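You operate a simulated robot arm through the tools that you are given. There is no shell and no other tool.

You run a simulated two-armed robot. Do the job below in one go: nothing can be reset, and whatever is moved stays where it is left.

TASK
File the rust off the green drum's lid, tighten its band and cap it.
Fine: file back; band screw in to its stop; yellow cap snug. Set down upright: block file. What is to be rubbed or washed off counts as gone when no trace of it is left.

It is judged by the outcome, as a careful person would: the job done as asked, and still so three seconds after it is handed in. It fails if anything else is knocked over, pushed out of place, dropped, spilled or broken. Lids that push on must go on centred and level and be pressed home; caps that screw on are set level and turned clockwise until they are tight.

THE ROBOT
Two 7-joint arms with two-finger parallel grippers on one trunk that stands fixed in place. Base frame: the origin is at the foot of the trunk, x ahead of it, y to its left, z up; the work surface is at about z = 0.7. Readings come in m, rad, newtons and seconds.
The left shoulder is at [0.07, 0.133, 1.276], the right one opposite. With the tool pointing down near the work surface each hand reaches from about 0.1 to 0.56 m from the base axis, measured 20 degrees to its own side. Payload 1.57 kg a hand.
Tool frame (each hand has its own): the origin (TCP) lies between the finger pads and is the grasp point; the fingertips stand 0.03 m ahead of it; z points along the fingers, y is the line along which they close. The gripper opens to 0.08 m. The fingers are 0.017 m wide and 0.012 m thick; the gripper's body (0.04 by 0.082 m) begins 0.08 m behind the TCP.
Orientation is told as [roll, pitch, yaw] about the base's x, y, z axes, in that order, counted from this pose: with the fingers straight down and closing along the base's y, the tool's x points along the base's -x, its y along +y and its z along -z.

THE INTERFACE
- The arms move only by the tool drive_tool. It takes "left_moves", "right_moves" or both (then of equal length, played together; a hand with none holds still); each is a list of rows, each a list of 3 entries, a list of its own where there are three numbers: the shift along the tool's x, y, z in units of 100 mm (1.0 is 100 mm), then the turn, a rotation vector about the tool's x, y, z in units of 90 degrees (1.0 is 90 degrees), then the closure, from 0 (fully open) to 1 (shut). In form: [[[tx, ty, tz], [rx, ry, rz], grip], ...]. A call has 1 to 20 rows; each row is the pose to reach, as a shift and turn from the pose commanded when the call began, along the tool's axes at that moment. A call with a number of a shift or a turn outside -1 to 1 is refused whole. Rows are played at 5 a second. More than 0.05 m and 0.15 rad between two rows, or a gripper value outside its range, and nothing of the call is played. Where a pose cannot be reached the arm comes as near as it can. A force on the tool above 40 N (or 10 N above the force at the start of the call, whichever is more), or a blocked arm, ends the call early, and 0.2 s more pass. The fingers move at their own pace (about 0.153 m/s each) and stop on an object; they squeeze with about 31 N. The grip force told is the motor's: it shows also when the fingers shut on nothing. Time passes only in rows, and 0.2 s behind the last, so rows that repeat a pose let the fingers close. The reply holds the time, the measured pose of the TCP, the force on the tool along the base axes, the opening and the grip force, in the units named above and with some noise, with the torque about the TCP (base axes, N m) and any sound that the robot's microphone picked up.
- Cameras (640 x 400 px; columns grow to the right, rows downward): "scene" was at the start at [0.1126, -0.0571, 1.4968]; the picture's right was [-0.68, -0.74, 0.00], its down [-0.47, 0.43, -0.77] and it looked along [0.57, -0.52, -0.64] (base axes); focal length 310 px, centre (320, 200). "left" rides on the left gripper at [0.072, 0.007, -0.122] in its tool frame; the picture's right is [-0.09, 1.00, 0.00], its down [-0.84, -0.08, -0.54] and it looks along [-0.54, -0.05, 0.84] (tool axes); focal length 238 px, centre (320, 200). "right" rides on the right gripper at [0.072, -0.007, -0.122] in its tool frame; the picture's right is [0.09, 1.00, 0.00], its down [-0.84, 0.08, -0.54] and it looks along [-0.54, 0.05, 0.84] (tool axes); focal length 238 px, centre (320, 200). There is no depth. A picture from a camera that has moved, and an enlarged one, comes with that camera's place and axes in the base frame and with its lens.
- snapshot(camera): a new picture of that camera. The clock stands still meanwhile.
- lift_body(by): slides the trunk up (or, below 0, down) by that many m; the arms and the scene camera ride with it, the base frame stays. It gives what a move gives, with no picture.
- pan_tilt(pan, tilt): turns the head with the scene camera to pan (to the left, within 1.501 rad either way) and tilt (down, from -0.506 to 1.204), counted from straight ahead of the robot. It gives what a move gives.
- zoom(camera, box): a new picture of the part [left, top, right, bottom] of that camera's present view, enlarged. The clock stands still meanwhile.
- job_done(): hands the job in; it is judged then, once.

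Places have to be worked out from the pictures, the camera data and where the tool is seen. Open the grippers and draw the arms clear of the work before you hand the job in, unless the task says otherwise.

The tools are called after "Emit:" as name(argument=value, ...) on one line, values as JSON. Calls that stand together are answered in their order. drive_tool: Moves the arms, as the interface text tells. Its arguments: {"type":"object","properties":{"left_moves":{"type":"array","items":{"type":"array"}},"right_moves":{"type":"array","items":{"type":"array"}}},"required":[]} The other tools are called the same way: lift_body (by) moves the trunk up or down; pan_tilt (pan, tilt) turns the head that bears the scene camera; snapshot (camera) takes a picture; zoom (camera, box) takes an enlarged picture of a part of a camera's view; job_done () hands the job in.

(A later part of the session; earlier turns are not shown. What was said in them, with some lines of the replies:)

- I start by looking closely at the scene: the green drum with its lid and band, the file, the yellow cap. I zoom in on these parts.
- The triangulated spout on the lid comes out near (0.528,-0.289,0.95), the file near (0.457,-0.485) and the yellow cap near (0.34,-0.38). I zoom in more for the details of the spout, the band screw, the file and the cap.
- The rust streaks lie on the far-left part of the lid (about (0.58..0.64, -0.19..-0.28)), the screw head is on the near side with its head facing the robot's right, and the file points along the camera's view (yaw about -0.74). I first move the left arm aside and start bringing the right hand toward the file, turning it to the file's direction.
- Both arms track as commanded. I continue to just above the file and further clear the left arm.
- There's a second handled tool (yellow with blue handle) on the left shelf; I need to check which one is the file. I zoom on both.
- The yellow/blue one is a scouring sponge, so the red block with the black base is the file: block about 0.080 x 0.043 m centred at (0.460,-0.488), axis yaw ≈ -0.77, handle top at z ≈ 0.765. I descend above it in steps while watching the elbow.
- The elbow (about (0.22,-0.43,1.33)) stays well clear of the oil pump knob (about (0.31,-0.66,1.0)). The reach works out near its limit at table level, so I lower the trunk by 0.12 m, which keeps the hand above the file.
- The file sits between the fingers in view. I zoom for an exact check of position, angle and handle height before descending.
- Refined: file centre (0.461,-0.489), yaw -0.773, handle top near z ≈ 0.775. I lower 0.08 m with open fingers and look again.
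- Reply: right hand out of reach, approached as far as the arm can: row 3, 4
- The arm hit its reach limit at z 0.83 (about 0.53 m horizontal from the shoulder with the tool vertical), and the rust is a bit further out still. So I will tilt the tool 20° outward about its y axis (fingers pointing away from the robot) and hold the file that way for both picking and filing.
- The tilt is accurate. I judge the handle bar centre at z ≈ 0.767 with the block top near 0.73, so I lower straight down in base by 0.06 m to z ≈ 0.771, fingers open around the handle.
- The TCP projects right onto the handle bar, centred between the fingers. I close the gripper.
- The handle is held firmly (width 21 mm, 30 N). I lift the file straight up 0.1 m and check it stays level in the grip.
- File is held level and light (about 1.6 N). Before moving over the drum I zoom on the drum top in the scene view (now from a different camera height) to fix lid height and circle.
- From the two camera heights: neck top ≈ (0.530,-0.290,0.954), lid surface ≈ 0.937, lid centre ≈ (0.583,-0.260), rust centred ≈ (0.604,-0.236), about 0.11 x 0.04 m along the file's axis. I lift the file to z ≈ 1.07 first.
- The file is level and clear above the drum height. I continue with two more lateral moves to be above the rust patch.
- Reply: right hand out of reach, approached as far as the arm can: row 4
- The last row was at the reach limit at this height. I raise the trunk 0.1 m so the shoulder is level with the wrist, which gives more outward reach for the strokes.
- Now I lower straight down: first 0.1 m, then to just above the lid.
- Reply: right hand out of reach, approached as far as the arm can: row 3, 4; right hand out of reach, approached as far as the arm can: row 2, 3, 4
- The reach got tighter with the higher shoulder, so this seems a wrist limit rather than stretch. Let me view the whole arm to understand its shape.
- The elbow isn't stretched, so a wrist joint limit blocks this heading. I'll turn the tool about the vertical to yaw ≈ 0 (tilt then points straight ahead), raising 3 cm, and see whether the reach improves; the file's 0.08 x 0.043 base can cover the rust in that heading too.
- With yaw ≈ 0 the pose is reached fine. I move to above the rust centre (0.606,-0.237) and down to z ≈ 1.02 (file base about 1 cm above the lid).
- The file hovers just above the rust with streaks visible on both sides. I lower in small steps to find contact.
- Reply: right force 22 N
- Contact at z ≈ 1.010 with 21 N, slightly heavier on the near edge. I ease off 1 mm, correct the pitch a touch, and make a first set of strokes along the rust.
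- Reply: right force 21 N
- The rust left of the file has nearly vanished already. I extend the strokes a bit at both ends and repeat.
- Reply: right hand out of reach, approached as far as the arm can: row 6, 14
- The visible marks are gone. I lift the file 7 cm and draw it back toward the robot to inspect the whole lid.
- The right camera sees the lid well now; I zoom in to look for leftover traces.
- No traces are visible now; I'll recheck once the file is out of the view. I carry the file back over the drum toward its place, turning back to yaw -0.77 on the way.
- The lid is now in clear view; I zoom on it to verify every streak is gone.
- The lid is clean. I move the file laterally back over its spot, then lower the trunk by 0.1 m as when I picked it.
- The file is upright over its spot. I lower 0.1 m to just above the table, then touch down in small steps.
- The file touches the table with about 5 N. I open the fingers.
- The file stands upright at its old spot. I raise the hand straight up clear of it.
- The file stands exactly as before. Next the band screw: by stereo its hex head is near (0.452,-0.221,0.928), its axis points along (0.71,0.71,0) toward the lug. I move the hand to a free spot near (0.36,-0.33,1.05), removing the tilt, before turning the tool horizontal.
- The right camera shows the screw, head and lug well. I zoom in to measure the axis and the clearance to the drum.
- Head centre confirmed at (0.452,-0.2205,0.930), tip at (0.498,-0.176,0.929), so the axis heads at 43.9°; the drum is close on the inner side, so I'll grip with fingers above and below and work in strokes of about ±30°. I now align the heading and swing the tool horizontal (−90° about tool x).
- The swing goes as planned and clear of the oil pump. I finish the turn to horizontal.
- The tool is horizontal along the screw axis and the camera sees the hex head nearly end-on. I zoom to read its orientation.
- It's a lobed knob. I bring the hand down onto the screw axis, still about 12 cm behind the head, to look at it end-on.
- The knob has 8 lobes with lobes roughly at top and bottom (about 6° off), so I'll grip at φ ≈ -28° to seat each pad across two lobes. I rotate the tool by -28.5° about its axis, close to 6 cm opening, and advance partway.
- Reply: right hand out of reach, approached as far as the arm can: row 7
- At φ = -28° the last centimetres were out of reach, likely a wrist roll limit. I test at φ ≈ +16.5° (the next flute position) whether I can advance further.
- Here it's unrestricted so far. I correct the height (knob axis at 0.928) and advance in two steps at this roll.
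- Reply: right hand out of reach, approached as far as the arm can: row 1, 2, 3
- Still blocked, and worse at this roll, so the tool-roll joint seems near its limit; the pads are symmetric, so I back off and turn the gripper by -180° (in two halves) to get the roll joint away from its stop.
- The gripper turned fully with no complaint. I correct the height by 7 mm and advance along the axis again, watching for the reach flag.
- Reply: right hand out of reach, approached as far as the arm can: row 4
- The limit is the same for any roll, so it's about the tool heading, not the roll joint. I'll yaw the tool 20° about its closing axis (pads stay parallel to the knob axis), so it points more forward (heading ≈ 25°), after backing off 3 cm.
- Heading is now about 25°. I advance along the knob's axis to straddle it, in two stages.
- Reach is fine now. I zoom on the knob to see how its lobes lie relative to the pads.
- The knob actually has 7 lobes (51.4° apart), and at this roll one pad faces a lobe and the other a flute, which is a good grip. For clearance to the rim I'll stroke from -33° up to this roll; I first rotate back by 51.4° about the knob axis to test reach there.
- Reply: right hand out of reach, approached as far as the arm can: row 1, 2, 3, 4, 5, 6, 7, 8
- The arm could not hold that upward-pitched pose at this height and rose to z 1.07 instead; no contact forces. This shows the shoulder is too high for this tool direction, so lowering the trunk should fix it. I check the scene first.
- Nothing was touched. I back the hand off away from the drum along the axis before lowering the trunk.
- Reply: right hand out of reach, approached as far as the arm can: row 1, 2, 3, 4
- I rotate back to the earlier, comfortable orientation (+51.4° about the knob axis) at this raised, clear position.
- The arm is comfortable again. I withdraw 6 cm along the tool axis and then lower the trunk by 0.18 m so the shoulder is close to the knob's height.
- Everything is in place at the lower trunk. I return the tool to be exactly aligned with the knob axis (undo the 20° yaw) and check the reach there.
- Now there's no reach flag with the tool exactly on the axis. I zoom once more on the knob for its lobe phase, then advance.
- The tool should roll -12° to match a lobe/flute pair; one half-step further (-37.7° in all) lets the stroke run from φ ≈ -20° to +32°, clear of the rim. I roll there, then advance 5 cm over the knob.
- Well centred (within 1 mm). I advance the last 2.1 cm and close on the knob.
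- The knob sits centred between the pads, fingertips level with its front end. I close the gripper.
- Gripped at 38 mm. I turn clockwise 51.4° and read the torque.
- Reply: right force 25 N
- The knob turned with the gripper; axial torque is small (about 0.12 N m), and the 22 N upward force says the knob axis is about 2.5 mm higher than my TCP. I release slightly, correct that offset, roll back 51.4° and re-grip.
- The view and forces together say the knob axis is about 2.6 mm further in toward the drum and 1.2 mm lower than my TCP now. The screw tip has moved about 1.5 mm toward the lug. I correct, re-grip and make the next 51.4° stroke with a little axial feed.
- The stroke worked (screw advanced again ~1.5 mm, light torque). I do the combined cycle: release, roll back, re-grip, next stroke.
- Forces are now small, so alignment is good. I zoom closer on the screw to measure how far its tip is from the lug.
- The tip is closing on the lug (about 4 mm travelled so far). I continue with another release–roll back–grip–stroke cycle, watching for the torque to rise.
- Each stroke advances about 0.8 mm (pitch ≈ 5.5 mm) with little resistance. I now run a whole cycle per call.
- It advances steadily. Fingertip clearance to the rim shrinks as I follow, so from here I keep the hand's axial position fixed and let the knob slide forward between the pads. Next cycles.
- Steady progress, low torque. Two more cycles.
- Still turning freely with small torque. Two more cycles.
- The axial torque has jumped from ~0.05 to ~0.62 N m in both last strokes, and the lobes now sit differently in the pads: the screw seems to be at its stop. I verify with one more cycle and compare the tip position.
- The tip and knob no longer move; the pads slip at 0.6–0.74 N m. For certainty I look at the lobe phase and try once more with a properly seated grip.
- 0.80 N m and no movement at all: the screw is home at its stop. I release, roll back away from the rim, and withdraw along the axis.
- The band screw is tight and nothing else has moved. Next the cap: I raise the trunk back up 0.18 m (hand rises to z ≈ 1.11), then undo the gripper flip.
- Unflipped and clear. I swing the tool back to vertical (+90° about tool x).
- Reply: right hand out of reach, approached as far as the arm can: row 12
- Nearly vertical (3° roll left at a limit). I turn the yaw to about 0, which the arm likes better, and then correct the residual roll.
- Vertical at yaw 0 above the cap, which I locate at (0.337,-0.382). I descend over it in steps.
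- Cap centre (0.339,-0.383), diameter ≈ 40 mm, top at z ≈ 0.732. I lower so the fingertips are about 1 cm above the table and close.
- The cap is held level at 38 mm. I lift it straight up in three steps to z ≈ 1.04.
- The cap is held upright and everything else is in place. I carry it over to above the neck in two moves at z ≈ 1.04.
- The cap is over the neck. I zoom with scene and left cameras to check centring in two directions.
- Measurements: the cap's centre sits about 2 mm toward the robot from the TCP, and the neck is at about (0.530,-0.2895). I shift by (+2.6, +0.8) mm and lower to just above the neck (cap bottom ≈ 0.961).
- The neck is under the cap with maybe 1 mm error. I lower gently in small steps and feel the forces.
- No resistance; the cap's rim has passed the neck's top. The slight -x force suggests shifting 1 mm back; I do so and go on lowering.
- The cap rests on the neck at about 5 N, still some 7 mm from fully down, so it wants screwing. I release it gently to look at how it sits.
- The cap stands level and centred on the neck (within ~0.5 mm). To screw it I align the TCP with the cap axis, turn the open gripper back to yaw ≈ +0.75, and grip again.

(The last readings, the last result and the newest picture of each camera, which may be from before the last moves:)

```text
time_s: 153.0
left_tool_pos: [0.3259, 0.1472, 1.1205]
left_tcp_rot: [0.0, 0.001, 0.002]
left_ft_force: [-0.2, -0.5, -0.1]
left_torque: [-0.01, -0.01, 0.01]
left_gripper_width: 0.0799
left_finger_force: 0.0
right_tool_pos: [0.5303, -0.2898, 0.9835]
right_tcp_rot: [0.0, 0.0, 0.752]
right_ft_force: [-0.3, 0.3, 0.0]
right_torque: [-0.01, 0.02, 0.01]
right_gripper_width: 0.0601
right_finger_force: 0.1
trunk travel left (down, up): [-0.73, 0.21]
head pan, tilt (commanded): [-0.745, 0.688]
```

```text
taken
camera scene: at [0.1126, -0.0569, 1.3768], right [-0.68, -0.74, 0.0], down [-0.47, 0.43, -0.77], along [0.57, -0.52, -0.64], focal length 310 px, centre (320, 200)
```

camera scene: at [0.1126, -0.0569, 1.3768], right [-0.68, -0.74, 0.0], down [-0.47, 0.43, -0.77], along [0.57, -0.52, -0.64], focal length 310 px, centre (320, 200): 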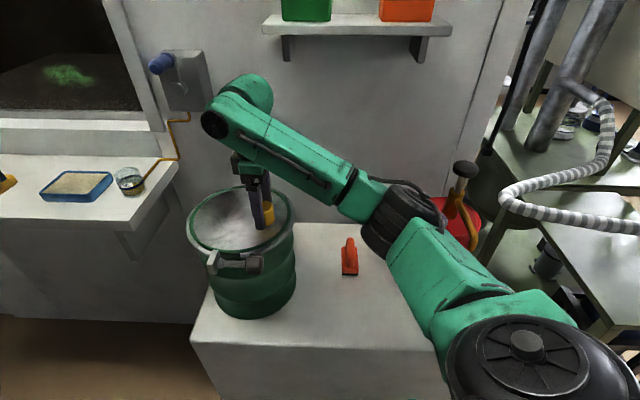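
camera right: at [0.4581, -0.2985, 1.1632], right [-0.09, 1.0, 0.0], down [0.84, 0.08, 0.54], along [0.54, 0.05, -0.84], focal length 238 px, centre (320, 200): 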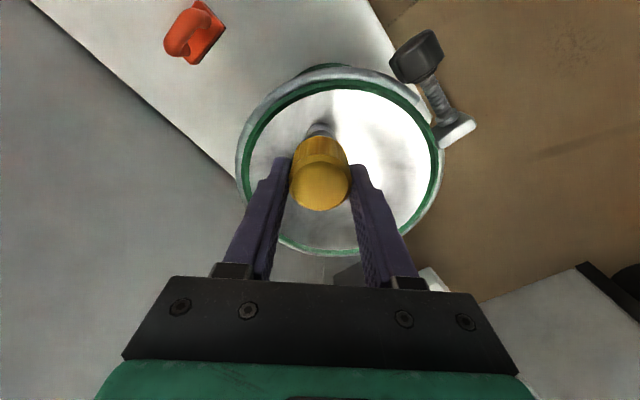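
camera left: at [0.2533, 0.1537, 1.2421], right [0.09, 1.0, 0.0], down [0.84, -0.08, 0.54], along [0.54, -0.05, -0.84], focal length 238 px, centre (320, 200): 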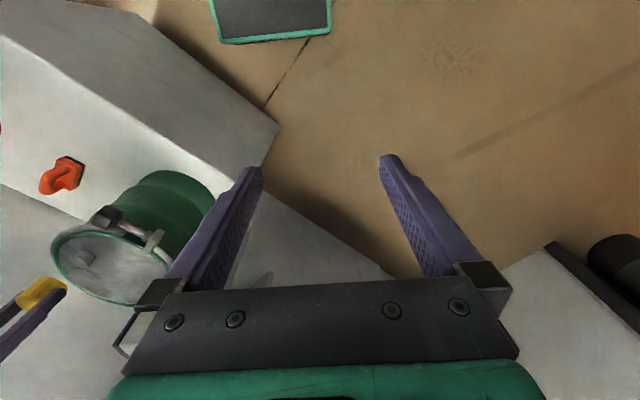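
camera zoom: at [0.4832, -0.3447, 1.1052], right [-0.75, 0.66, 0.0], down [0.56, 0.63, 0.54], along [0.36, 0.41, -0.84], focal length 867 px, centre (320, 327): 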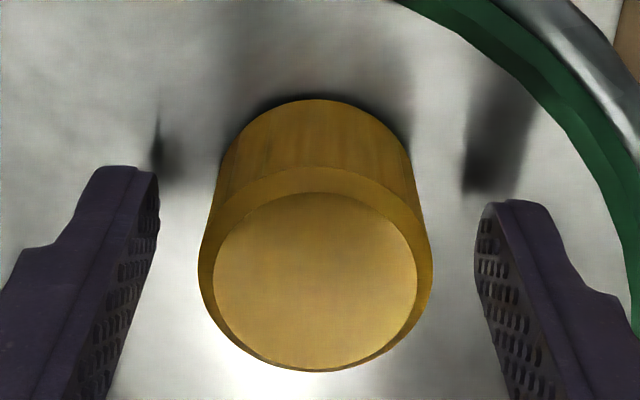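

Reach at yaw 0.75 is fine and the cap is centred. I close and turn clockwise 86° with slight downward feed, watching torque.

Emit:
drive_tool(right_moves=[[[0, 0, 0], [0, 0, 0], 0.6], [[0, 0, 0], [0, 0, 0], 1], [[0, 0, 0], [0, 0, 0], 1], [[0, 0, 0.008], [0, 0, 0], 1], [[0, 0, 0.009], [0, 0, 0.09], 1], [[0, 0, 0.01], [0, 0, 0.18], 1], [[0, 0, 0.011], [0, 0, 0.27], 1], [[0, 0, 0.012], [0, 0, 0.36], 1]])

Emit:
zoom(camera="scene", box=[240, 180, 300, 240])

```text
time_s: 154.8
left_tool_pos: [0.3255, 0.1472, 1.1198]
left_tcp_rot: [-0.002, 0.0, 0.0]
left_ft_force: [-0.3, -0.4, 0.3]
left_torque: [0.0, 0.03, -0.01]
left_gripper_width: 0.0801
left_finger_force: 0.0
right_tool_pos: [0.5308, -0.2903, 0.9826]
right_tcp_rot: [0.0, -0.001, 0.181]
right_ft_force: [0.2, 1.3, 0.6]
right_torque: [0.01, -0.04, -0.03]
right_gripper_width: 0.0386
right_finger_force: 31.2
trunk travel left (down, up): [-0.73, 0.21]
head pan, tilt (commanded): [-0.745, 0.688]
```

```text
6.67 times, centred on (270, 210) of scene
camera zoom: at [0.1127, -0.0563, 1.3768], right [-0.68, -0.74, 0.0], down [-0.47, 0.43, -0.77], along [0.57, -0.52, -0.63], focal length 2067 px, centre (653, 133)
```

zoom: 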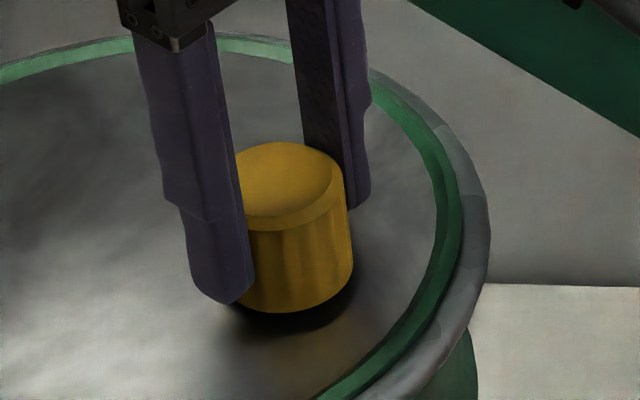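

Turning freely with almost no force; the cap follows. I continue turning to yaw ≈ -0.75.

Emit:
drive_tool(right_moves=[[[0, 0, 0.002], [0, 0, 0.09], 1], [[0, 0, 0.004], [0, 0, 0.18], 1], [[0, 0, 0.006], [0, 0, 0.27], 1], [[0, 0, 0.008], [0, 0, 0.36], 1], [[0, 0, 0.009], [0, 0, 0.45], 1], [[0, 0, 0.01], [0, 0, 0.54], 1], [[0, 0, 0.011], [0, 0, 0.59], 1]])

Emit:
zoom(camera="scene", box=[240, 180, 300, 240])

```text
time_s: 156.4
left_tool_pos: [0.3264, 0.1463, 1.1203]
left_tcp_rot: [-0.002, -0.001, 0.003]
left_ft_force: [0.0, -0.3, -0.1]
left_torque: [0.01, 0.0, -0.02]
left_gripper_width: 0.0799
left_finger_force: 0.1
right_tool_pos: [0.5296, -0.2892, 0.9819]
right_tcp_rot: [0.001, -0.002, -0.745]
right_ft_force: [1.8, 0.3, 5.0]
right_torque: [0.06, -0.02, 0.05]
right_gripper_width: 0.0385
right_finger_force: 31.2
trunk travel left (down, up): [-0.73, 0.21]
head pan, tilt (commanded): [-0.745, 0.688]
```

```text
6.67 times, centred on (270, 210) of scene
camera zoom: at [0.1125, -0.0562, 1.3769], right [-0.68, -0.74, 0.0], down [-0.47, 0.43, -0.77], along [0.57, -0.52, -0.63], focal length 2067 px, centre (653, 133)
```

zoom: 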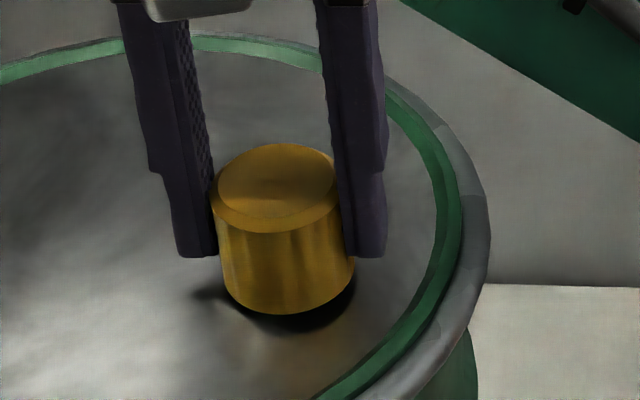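

The cap has gone down about 2 mm. I release, turn back to yaw +0.75, re-grip and repeat.

Emit:
drive_tool(right_moves=[[[0, 0, 0], [0, 0, 0], 0.3], [[0, 0, 0], [0, 0, -0.087], 0.3], [[0, 0, 0], [0, 0, -0.173], 0.3], [[0, 0, 0], [0, 0, -0.26], 0.3], [[0, 0, 0], [0, 0, -0.347], 0.3], [[0, 0, 0], [0, 0, -0.433], 0.3], [[0, 0, 0], [0, 0, -0.52], 0.3], [[0, 0, 0], [0, 0, -0.607], 0.3], [[0, 0, 0], [0, 0, -0.693], 0.3], [[0, 0, 0], [0, 0, -0.78], 0.3], [[0, 0, 0], [0, 0, -0.867], 0.3], [[0, 0, 0], [0, 0, -0.95], 0.3], [[0, 0, 0], [0, 0, -0.95], 0.7], [[0, 0, 0], [0, 0, -0.95], 1], [[0, 0, 0], [0, 0, -0.95], 1]])

Emit:
drive_tool(right_moves=[[[0, 0, 0.002], [0, 0, 0.087], 1], [[0, 0, 0.004], [0, 0, 0.173], 1], [[0, 0, 0.006], [0, 0, 0.26], 1], [[0, 0, 0.008], [0, 0, 0.347], 1], [[0, 0, 0.01], [0, 0, 0.433], 1], [[0, 0, 0.012], [0, 0, 0.52], 1], [[0, 0, 0.014], [0, 0, 0.607], 1], [[0, 0, 0.016], [0, 0, 0.693], 1], [[0, 0, 0.018], [0, 0, 0.78], 1], [[0, 0, 0.02], [0, 0, 0.867], 1], [[0, 0, 0.02], [0, 0, 0.95], 1]])

Emit:
zoom(camera="scene", box=[240, 180, 300, 240])

```text
time_s: 159.6
left_tool_pos: [0.3258, 0.1471, 1.1199]
left_tcp_rot: [0.0, 0.0, 0.002]
left_ft_force: [-0.5, 0.6, 0.8]
left_torque: [-0.04, -0.01, 0.02]
left_gripper_width: 0.0796
left_finger_force: 0.0
right_tool_pos: [0.529, -0.2893, 0.9822]
right_tcp_rot: [-0.003, 0.0, 0.751]
right_ft_force: [1.4, -0.9, 0.7]
right_torque: [-0.02, 0.01, -0.04]
right_gripper_width: 0.0378
right_finger_force: 30.5
trunk travel left (down, up): [-0.73, 0.21]
head pan, tilt (commanded): [-0.745, 0.688]
```

```text
time_s: 162.0
left_tool_pos: [0.3253, 0.1468, 1.1201]
left_tcp_rot: [-0.002, 0.0, 0.002]
left_ft_force: [0.6, 0.5, 0.6]
left_torque: [0.01, 0.05, -0.01]
left_gripper_width: 0.0801
left_finger_force: 0.1
right_tool_pos: [0.53, -0.2893, 0.9791]
right_tcp_rot: [-0.001, 0.001, -0.743]
right_ft_force: [0.4, 1.2, 0.5]
right_torque: [0.0, 0.01, 0.59]
right_gripper_width: 0.0381
right_finger_force: 31.4
trunk travel left (down, up): [-0.73, 0.21]
head pan, tilt (commanded): [-0.745, 0.688]
```

```text
6.67 times, centred on (270, 210) of scene
camera zoom: at [0.1124, -0.0564, 1.3768], right [-0.68, -0.74, 0.0], down [-0.47, 0.43, -0.77], along [0.57, -0.52, -0.63], focal length 2067 px, centre (653, 133)
```

zoom: 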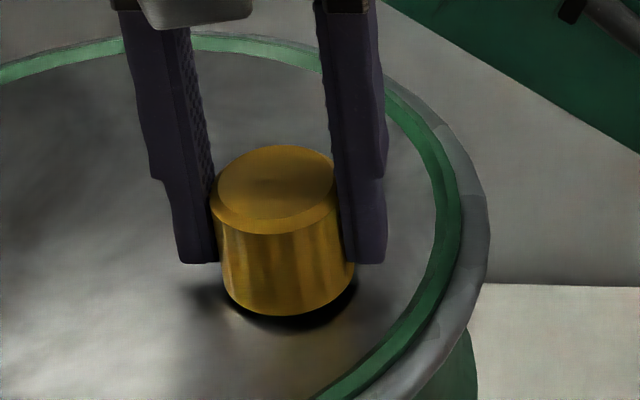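

Torque rose to 0.59 N m at the end of this stroke: the cap is getting tight. I repeat a stroke to confirm it no longer turns.

Emit:
drive_tool(right_moves=[[[0, 0, 0], [0, 0, 0], 0.3], [[0, 0, 0], [0, 0, 0], 0.3]])

Emit:
zoom(camera="scene", box=[250, 190, 290, 230])

Emit:
drive_tool(right_moves=[[[0, 0, 0], [0, 0, -0.087], 0.3], [[0, 0, 0], [0, 0, -0.173], 0.3], [[0, 0, 0], [0, 0, -0.26], 0.3], [[0, 0, 0], [0, 0, -0.347], 0.3], [[0, 0, 0], [0, 0, -0.433], 0.3], [[0, 0, 0], [0, 0, -0.52], 0.3], [[0, 0, 0], [0, 0, -0.607], 0.3], [[0, 0, 0], [0, 0, -0.693], 0.3], [[0, 0, 0], [0, 0, -0.78], 0.3], [[0, 0, 0], [0, 0, -0.867], 0.3], [[0, 0, 0], [0, 0, -0.95], 0.3], [[0, 0, 0], [0, 0, -0.95], 0.7], [[0, 0, 0], [0, 0, -0.95], 1], [[0, 0, 0], [0, 0, -0.95], 1]])

Emit:
drive_tool(right_moves=[[[0, 0, 0], [0, 0, 0.087], 1], [[0, 0, 0], [0, 0, 0.173], 1], [[0, 0, 0], [0, 0, 0.26], 1]])

Emit:
zoom(camera="scene", box=[250, 190, 290, 230])

```text
time_s: 162.6
left_tool_pos: [0.3263, 0.1466, 1.1204]
left_tcp_rot: [-0.001, -0.001, 0.001]
left_ft_force: [-0.3, 0.1, -0.4]
left_torque: [0.01, -0.01, -0.02]
left_gripper_width: 0.0799
left_finger_force: 0.1
right_tool_pos: [0.5307, -0.2897, 0.9782]
right_tcp_rot: [0.0, -0.002, -0.742]
right_ft_force: [-0.3, 0.6, -0.1]
right_torque: [0.01, 0.01, 0.02]
right_gripper_width: 0.0564
right_finger_force: 0.0
trunk travel left (down, up): [-0.73, 0.21]
head pan, tilt (commanded): [-0.745, 0.688]
```

```text
10.00 times, centred on (270, 210) of scene
camera zoom: at [0.1126, -0.0568, 1.3768], right [-0.68, -0.74, 0.0], down [-0.47, 0.43, -0.77], along [0.57, -0.52, -0.63], focal length 3101 px, centre (820, 100)
```

zoom: 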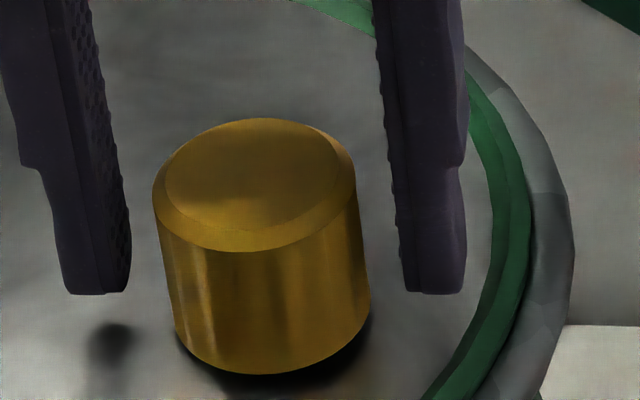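

```text
time_s: 165.6
left_tool_pos: [0.3272, 0.1477, 1.1216]
left_tcp_rot: [-0.001, 0.0, 0.003]
left_ft_force: [0.6, -0.1, 0.1]
left_torque: [0.01, 0.01, 0.02]
left_gripper_width: 0.0799
left_finger_force: 0.1
right_tool_pos: [0.5292, -0.2895, 0.9784]
right_tcp_rot: [0.001, 0.001, 0.751]
right_ft_force: [0.8, -0.4, 0.4]
right_torque: [0.01, -0.01, 0.03]
right_gripper_width: 0.0378
right_finger_force: 30.7
trunk travel left (down, up): [-0.73, 0.21]
head pan, tilt (commanded): [-0.745, 0.688]
```

```text
time_s: 166.4
left_tool_pos: [0.3264, 0.1477, 1.1215]
left_tcp_rot: [-0.001, 0.0, 0.001]
left_ft_force: [0.8, -0.2, -0.1]
left_torque: [0.02, 0.0, 0.04]
left_gripper_width: 0.0798
left_finger_force: 0.1
right_tool_pos: [0.5289, -0.2898, 0.9801]
right_tcp_rot: [-0.001, 0.0, 0.339]
right_ft_force: [-0.5, 0.8, -1.1]
right_torque: [0.02, 0.0, 0.27]
right_gripper_width: 0.038
right_finger_force: 31.1
trunk travel left (down, up): [-0.73, 0.21]
head pan, tilt (commanded): [-0.745, 0.688]
```

```text
10.00 times, centred on (270, 210) of scene
camera zoom: at [0.1127, -0.0569, 1.3767], right [-0.68, -0.74, 0.0], down [-0.47, 0.43, -0.77], along [0.57, -0.52, -0.64], focal length 3101 px, centre (820, 100)
```

zoom: 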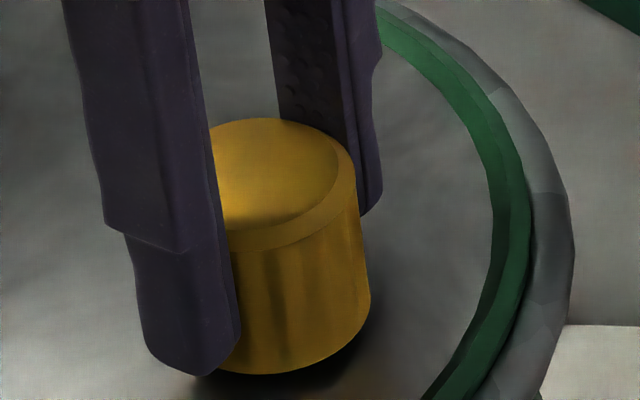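

Emit:
drive_tool(right_moves=[[[0, 0, 0], [0, 0, 0.087], 1], [[0, 0, 0], [0, 0, 0.173], 1], [[0, 0, 0], [0, 0, 0.26], 1]])

Emit:
drive_tool(right_moves=[[[0, 0, 0], [0, 0, 0.087], 1], [[0, 0, 0], [0, 0, 0.173], 1], [[0, 0, 0], [0, 0, 0.26], 1]])

Emit:
zoom(camera="scene", box=[250, 190, 290, 230])

```text
time_s: 167.2
left_tool_pos: [0.3279, 0.1463, 1.121]
left_tcp_rot: [0.001, 0.0, 0.003]
left_ft_force: [-0.1, 0.0, 0.2]
left_torque: [0.04, 0.01, 0.02]
left_gripper_width: 0.0801
left_finger_force: 0.0
right_tool_pos: [0.53, -0.2902, 0.9796]
right_tcp_rot: [-0.003, 0.001, -0.069]
right_ft_force: [-0.7, 1.1, -0.2]
right_torque: [0.07, 0.05, 0.4]
right_gripper_width: 0.0382
right_finger_force: 31.0
trunk travel left (down, up): [-0.73, 0.21]
head pan, tilt (commanded): [-0.745, 0.688]
```

```text
time_s: 168.0
left_tool_pos: [0.3261, 0.1471, 1.12]
left_tcp_rot: [-0.002, -0.001, -0.001]
left_ft_force: [-0.8, -0.1, -0.3]
left_torque: [-0.01, 0.04, -0.02]
left_gripper_width: 0.08
left_finger_force: 0.0
right_tool_pos: [0.5297, -0.2898, 0.9794]
right_tcp_rot: [0.0, 0.0, -0.477]
right_ft_force: [-0.1, 2.1, -0.7]
right_torque: [0.07, -0.02, 0.51]
right_gripper_width: 0.0385
right_finger_force: 31.2
trunk travel left (down, up): [-0.73, 0.21]
head pan, tilt (commanded): [-0.745, 0.688]
```

```text
10.00 times, centred on (270, 210) of scene
camera zoom: at [0.1128, -0.0564, 1.3768], right [-0.68, -0.74, 0.0], down [-0.47, 0.43, -0.77], along [0.57, -0.52, -0.63], focal length 3101 px, centre (820, 100)
```

zoom: 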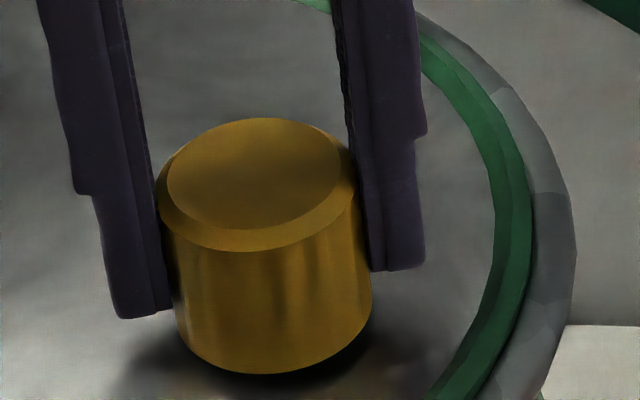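

The torque creeps from 0.27 to 0.51 N m while the cap's height stays constant, so I need to know whether the cap still turns. I compare the cap's flutes relative to the gripper before and after another 15°.

Emit:
zoom(camera="right", box=[285, 120, 355, 190])

Emit:
drive_tool(right_moves=[[[0, 0, 0], [0, 0, 0.085], 1], [[0, 0, 0], [0, 0, 0.17], 1], [[0, 0, 0], [0, 0, 0.17], 1]])

Emit:
zoom(camera="right", box=[285, 120, 355, 190])

```text
5.71 times, centred on (320, 155) of right
camera zoom: at [0.4643, -0.2635, 1.1008], right [0.38, 0.93, 0.0], down [0.78, -0.32, 0.54], along [0.5, -0.2, -0.84], focal length 1362 px, centre (320, 457)
```

zoom: 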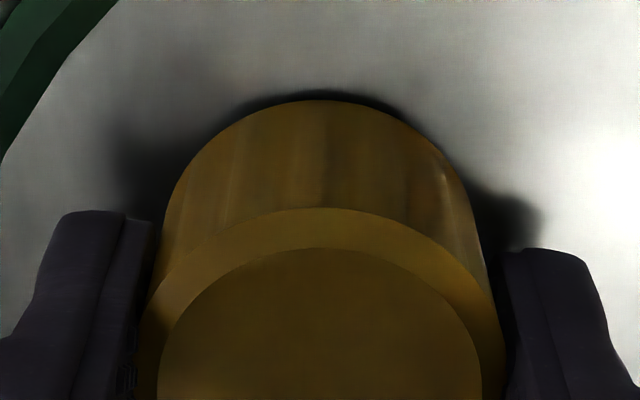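

```text
time_s: 168.8
left_tool_pos: [0.3265, 0.1468, 1.12]
left_tcp_rot: [0.0, -0.001, 0.002]
left_ft_force: [-0.4, 0.4, 0.3]
left_torque: [0.0, 0.0, -0.03]
left_gripper_width: 0.0799
left_finger_force: 0.0
right_tool_pos: [0.5306, -0.2896, 0.9789]
right_tcp_rot: [0.0, 0.0, -0.743]
right_ft_force: [1.0, 1.0, 0.3]
right_torque: [0.04, 0.01, 0.21]
right_gripper_width: 0.038
right_finger_force: 31.5
trunk travel left (down, up): [-0.73, 0.21]
head pan, tilt (commanded): [-0.745, 0.688]
```

```text
5.71 times, centred on (320, 155) of right
camera zoom: at [0.4739, -0.2469, 1.1009], right [0.61, 0.79, 0.0], down [0.67, -0.51, 0.54], along [0.43, -0.33, -0.84], focal length 1362 px, centre (320, 457)
```

zoom: 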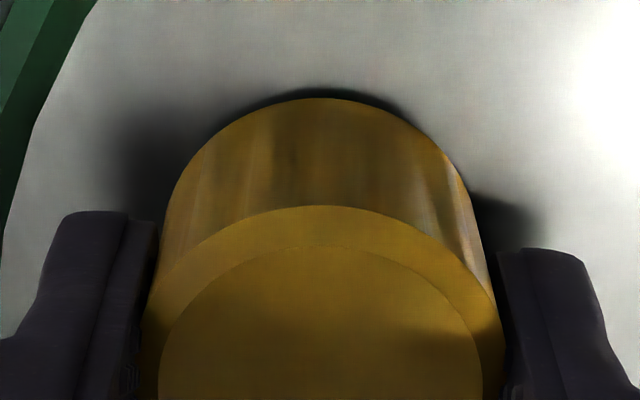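

The opening width drifts as the pads ride over the cap's facets, while the cap's height stays fixed, so the cap has stopped turning and the pads slip at ~0.59 N m: it is tight. I open fully and rise straight up 0.1 m.

Emit:
drive_tool(right_moves=[[[0, 0, 0], [0, 0, 0], 0.5], [[0, 0, 0], [0, 0, 0], 0], [[0, 0, 0], [0, 0, 0], 0], [[0, 0, -0.2], [0, 0, 0], 0], [[0, 0, -0.45], [0, 0, 0], 0], [[0, 0, -0.7], [0, 0, 0], 0], [[0, 0, -1.0], [0, 0, 0], 0]])

Emit:
zoom(camera="scene", box=[245, 185, 295, 235])

Emit:
zoom(camera="left", box=[30, 200, 170, 320])

Emit:
snapshot(camera="right")

```text
time_s: 170.4
left_tool_pos: [0.325, 0.1474, 1.1214]
left_tcp_rot: [-0.002, 0.001, 0.003]
left_ft_force: [-0.6, -0.1, 0.0]
left_torque: [0.01, 0.0, 0.04]
left_gripper_width: 0.0801
left_finger_force: 0.1
right_tool_pos: [0.5302, -0.2904, 1.0804]
right_tcp_rot: [0.001, -0.002, -0.741]
right_ft_force: [-0.4, -0.1, 0.4]
right_torque: [-0.01, 0.01, 0.04]
right_gripper_width: 0.0799
right_finger_force: 0.1
trunk travel left (down, up): [-0.73, 0.21]
head pan, tilt (commanded): [-0.745, 0.688]
```

```text
8.00 times, centred on (270, 210) of scene
camera zoom: at [0.1118, -0.0563, 1.3768], right [-0.68, -0.74, 0.0], down [-0.47, 0.43, -0.77], along [0.57, -0.52, -0.63], focal length 2480 px, centre (720, 120)
```

zoom: 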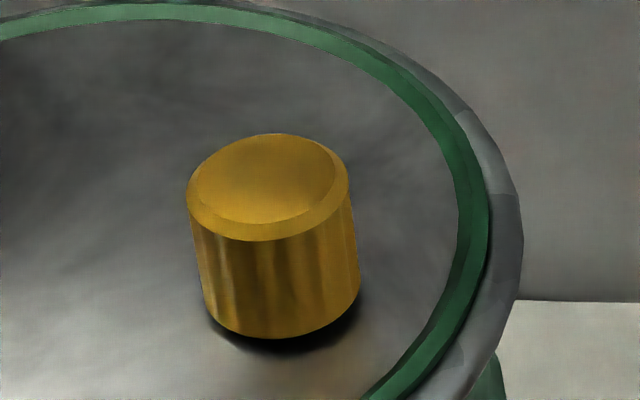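

```text
3.33 times, centred on (100, 260) of left
camera zoom: at [0.253, 0.1548, 1.2419], right [0.09, 1.0, 0.0], down [0.84, -0.08, 0.54], along [0.54, -0.05, -0.84], focal length 794 px, centre (1053, 0)
```

zoom: 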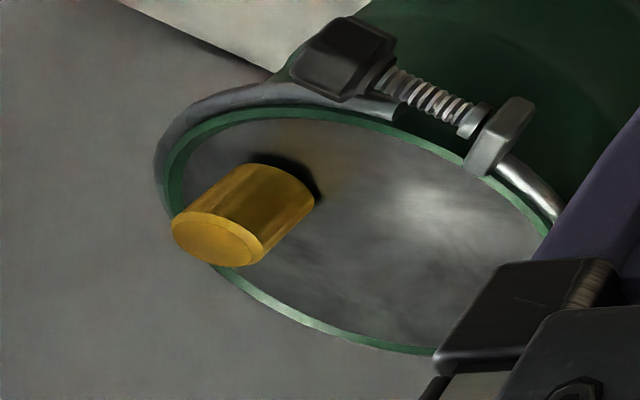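

```text
taken
camera right: at [0.4727, -0.2474, 1.2011], right [0.61, 0.8, 0.0], down [0.67, -0.51, 0.54], along [0.43, -0.33, -0.84], focal length 238 px, centre (320, 200)
```

right: 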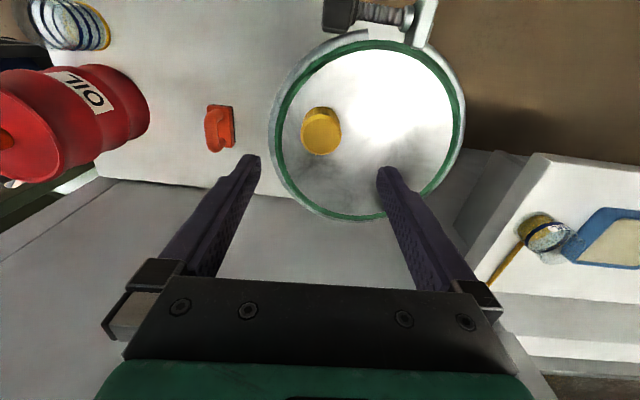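

The cap sits level, its rim right down at the lid (z ≈ 0.938), and the band screw and file are as they should be. I rise another 0.1 m and draw the arm back for a final inspection of the lid.

Emit:
drive_tool(right_moves=[[[0, 0, -0.25], [0, 0, 0], 0], [[0, 0, -0.5], [0, 0, 0], 0], [[0, 0, -0.75], [0, 0, 0], 0], [[0.1, -0.22, -1.0], [0, 0, 0], 0], [[0.2, -0.44, -1.0], [0, 0, 0], 0], [[0.3, -0.66, -1.0], [0, 0, 0], 0], [[0.4, -0.88, -1.0], [0, 0, 0], 0]])

Emit:
drive_tool(right_moves=[[[0.2, -0.15, 0], [0, 0, 0], 0], [[0.4, -0.3, 0], [0, 0, 0], 0], [[0.6, -0.45, 0], [0, 0, 0], 0], [[0.8, -0.6, 0], [0, 0, 0], 0]])

Emit:
snapshot(camera="scene")

Emit:
snapshot(camera="right")

```text
time_s: 172.0
left_tool_pos: [0.3262, 0.1461, 1.121]
left_tcp_rot: [-0.002, -0.002, 0.003]
left_ft_force: [-0.1, 0.1, 0.6]
left_torque: [0.0, 0.0, 0.01]
left_gripper_width: 0.0802
left_finger_force: 0.1
right_tool_pos: [0.4385, -0.3276, 1.1789]
right_tcp_rot: [0.002, -0.001, -0.742]
right_ft_force: [0.3, 0.0, -0.2]
right_torque: [0.0, 0.01, -0.03]
right_gripper_width: 0.0799
right_finger_force: 0.0
trunk travel left (down, up): [-0.73, 0.21]
head pan, tilt (commanded): [-0.745, 0.688]
```

```text
time_s: 173.0
left_tool_pos: [0.3249, 0.1467, 1.1211]
left_tcp_rot: [0.0, -0.002, 0.0]
left_ft_force: [0.0, 0.6, -0.1]
left_torque: [-0.01, 0.01, -0.02]
left_gripper_width: 0.0801
left_finger_force: 0.1
right_tool_pos: [0.3423, -0.3169, 1.1784]
right_tcp_rot: [0.0, -0.001, -0.742]
right_ft_force: [-0.1, 0.0, -0.1]
right_torque: [0.01, 0.0, 0.01]
right_gripper_width: 0.0798
right_finger_force: 0.1
trunk travel left (down, up): [-0.73, 0.21]
head pan, tilt (commanded): [-0.745, 0.688]
```

```text
taken
camera scene: at [0.111, -0.0569, 1.3769], right [-0.68, -0.74, 0.0], down [-0.47, 0.43, -0.77], along [0.57, -0.52, -0.63], focal length 310 px, centre (320, 200)
```

scene: 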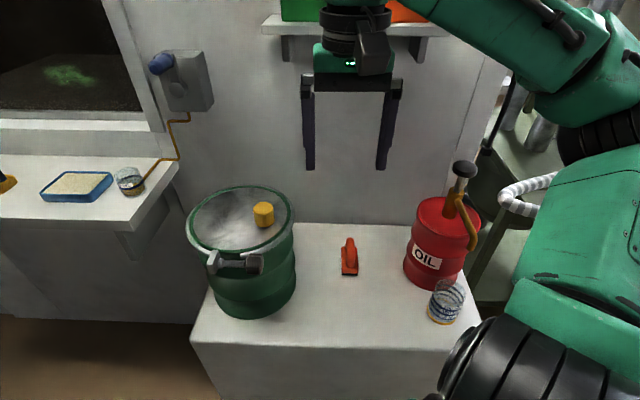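

```text
taken
camera right: at [0.286, -0.274, 1.2995], right [0.6, 0.8, 0.0], down [0.67, -0.51, 0.54], along [0.43, -0.33, -0.84], focal length 238 px, centre (320, 200)
```

right: 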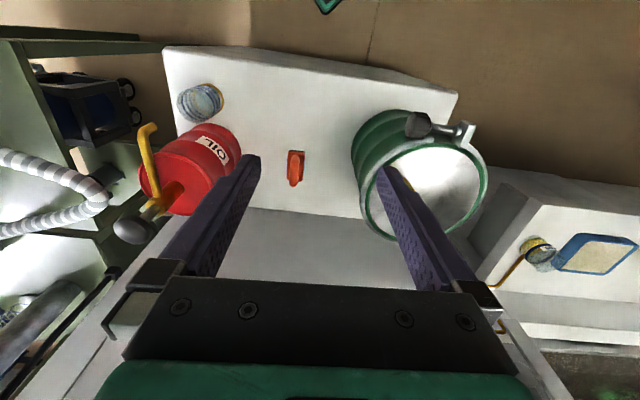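

Emit:
zoom(camera="scene", box=[185, 180, 300, 280])

Emit:
zoom(camera="scene", box=[190, 185, 255, 245])

Emit:
zoom(camera="right", box=[400, 100, 500, 230])

Emit:
zoom(camera="scene", box=[310, 190, 480, 340])

```text
4.00 times, centred on (242, 230) of scene
camera zoom: at [0.111, -0.0569, 1.3769], right [-0.68, -0.74, 0.0], down [-0.47, 0.43, -0.77], along [0.57, -0.52, -0.63], focal length 1240 px, centre (630, 80)
```

zoom: 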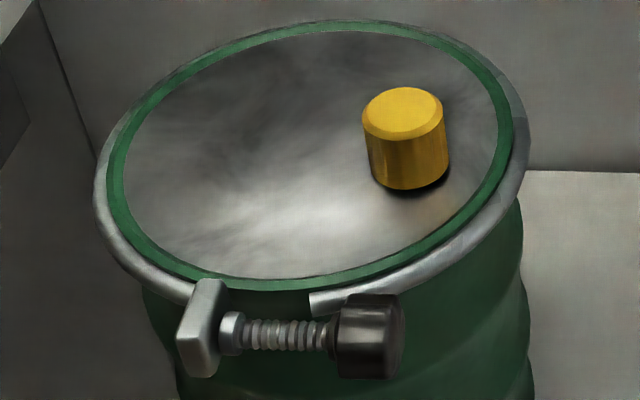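

```text
6.67 times, centred on (222, 215) of scene
camera zoom: at [0.111, -0.0569, 1.3769], right [-0.68, -0.74, 0.0], down [-0.47, 0.43, -0.77], along [0.57, -0.52, -0.63], focal length 2067 px, centre (970, 100)
```

zoom: 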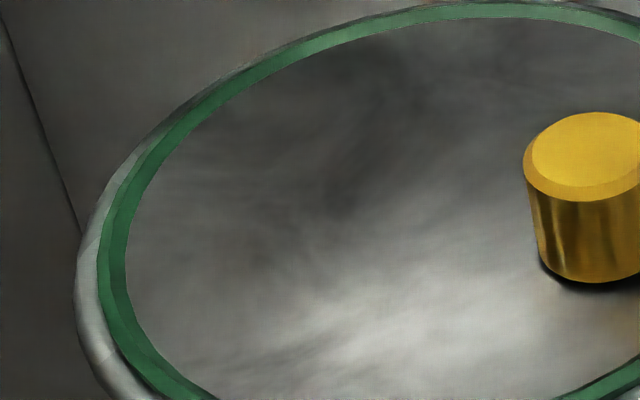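

```text
3.08 times, centred on (450, 165) of right
camera zoom: at [0.286, -0.274, 1.2995], right [0.6, 0.8, 0.0], down [0.67, -0.51, 0.54], along [0.43, -0.33, -0.84], focal length 733 px, centre (-80, 308)
```

zoom: 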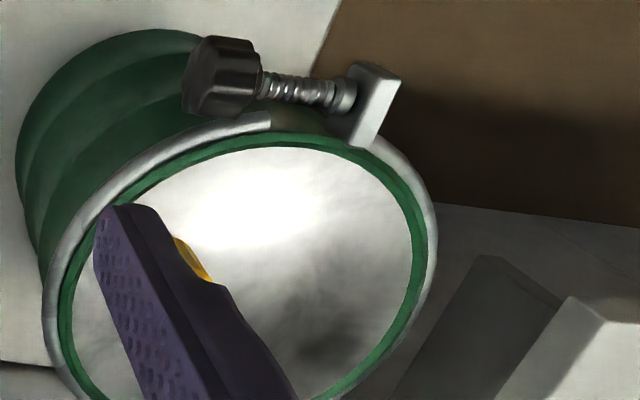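

```text
2.67 times, centred on (395, 265) of scene
camera zoom: at [0.111, -0.0569, 1.3769], right [-0.68, -0.74, 0.0], down [-0.47, 0.43, -0.77], along [0.57, -0.52, -0.63], focal length 827 px, centre (120, 27)
```

zoom: 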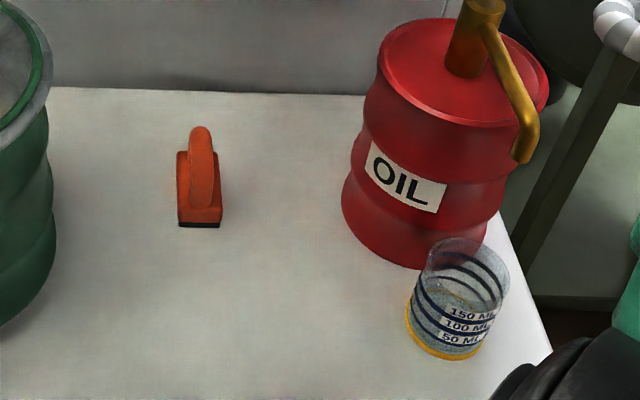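

Everything checks out: lid clean, screw at its stop, cap level and tight, file upright at its old place, and all other objects untouched. I raise the right hand a bit further clear, grippers open, and then hand in.

Emit:
drive_tool(right_moves=[[[0, 0, -0.2], [0, 0, 0], 0], [[0, 0, -0.4], [0, 0, 0], 0], [[0, 0, -0.6], [0, 0, 0], 0], [[0, 0, -0.8], [0, 0, 0], 0], [[0, 0, -0.8], [0, 0, 0], 0]])

Emit:
snapshot(camera="scene")

```text
time_s: 174.2
left_tool_pos: [0.3266, 0.1466, 1.1206]
left_tcp_rot: [-0.001, -0.002, 0.002]
left_ft_force: [0.0, -0.7, -0.4]
left_torque: [-0.02, 0.02, -0.04]
left_gripper_width: 0.0804
left_finger_force: 0.1
right_tool_pos: [0.3678, -0.3067, 1.2471]
right_tcp_rot: [0.002, 0.001, -0.741]
right_ft_force: [0.2, 0.9, -0.1]
right_torque: [0.04, 0.01, 0.05]
right_gripper_width: 0.0802
right_finger_force: 0.0
right hand out of reach, approached as far as the arm can: row 1, 2, 3, 4, 5
trunk travel left (down, up): [-0.73, 0.21]
head pan, tilt (commanded): [-0.745, 0.688]
```

```text
taken
camera scene: at [0.1124, -0.0573, 1.3768], right [-0.68, -0.74, 0.0], down [-0.47, 0.43, -0.77], along [0.57, -0.52, -0.64], focal length 310 px, centre (320, 200)
```

scene: 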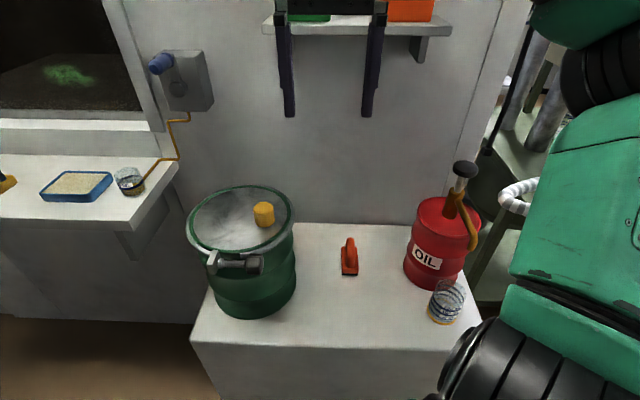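

The last picture shows the drum capped, the band tight, the file back upright in its place, and both open grippers well clear. I hand the job in.

Emit:
job_done()

```text
The job is handed in.
```

I finished the job on the green drum and handed it in. The hand-in reply only confirmed receipt, so I don't have the verdict.

- **Rust:** I filed the streaks off the lid. Close-up pictures from the head and wrist cameras afterwards show no trace of them.
- **File:** The red block file stands upright where it was at the start.
- **Band screw:** I turned it clockwise until it stopped advancing. It held still at about 0.8 N·m, and the fingers slipped rather than turning it further, so I judge it to be at its stop.
- **Yellow cap:** It went on level and I screwed it clockwise until it would not turn or drop any more, at about 0.6 N·m. That was the most torque my grip could apply. Its rim sits right down at the lid.

Nothing else on the table or shelves looks moved in the pictures. Both grippers are open and the arms are clear of the work.
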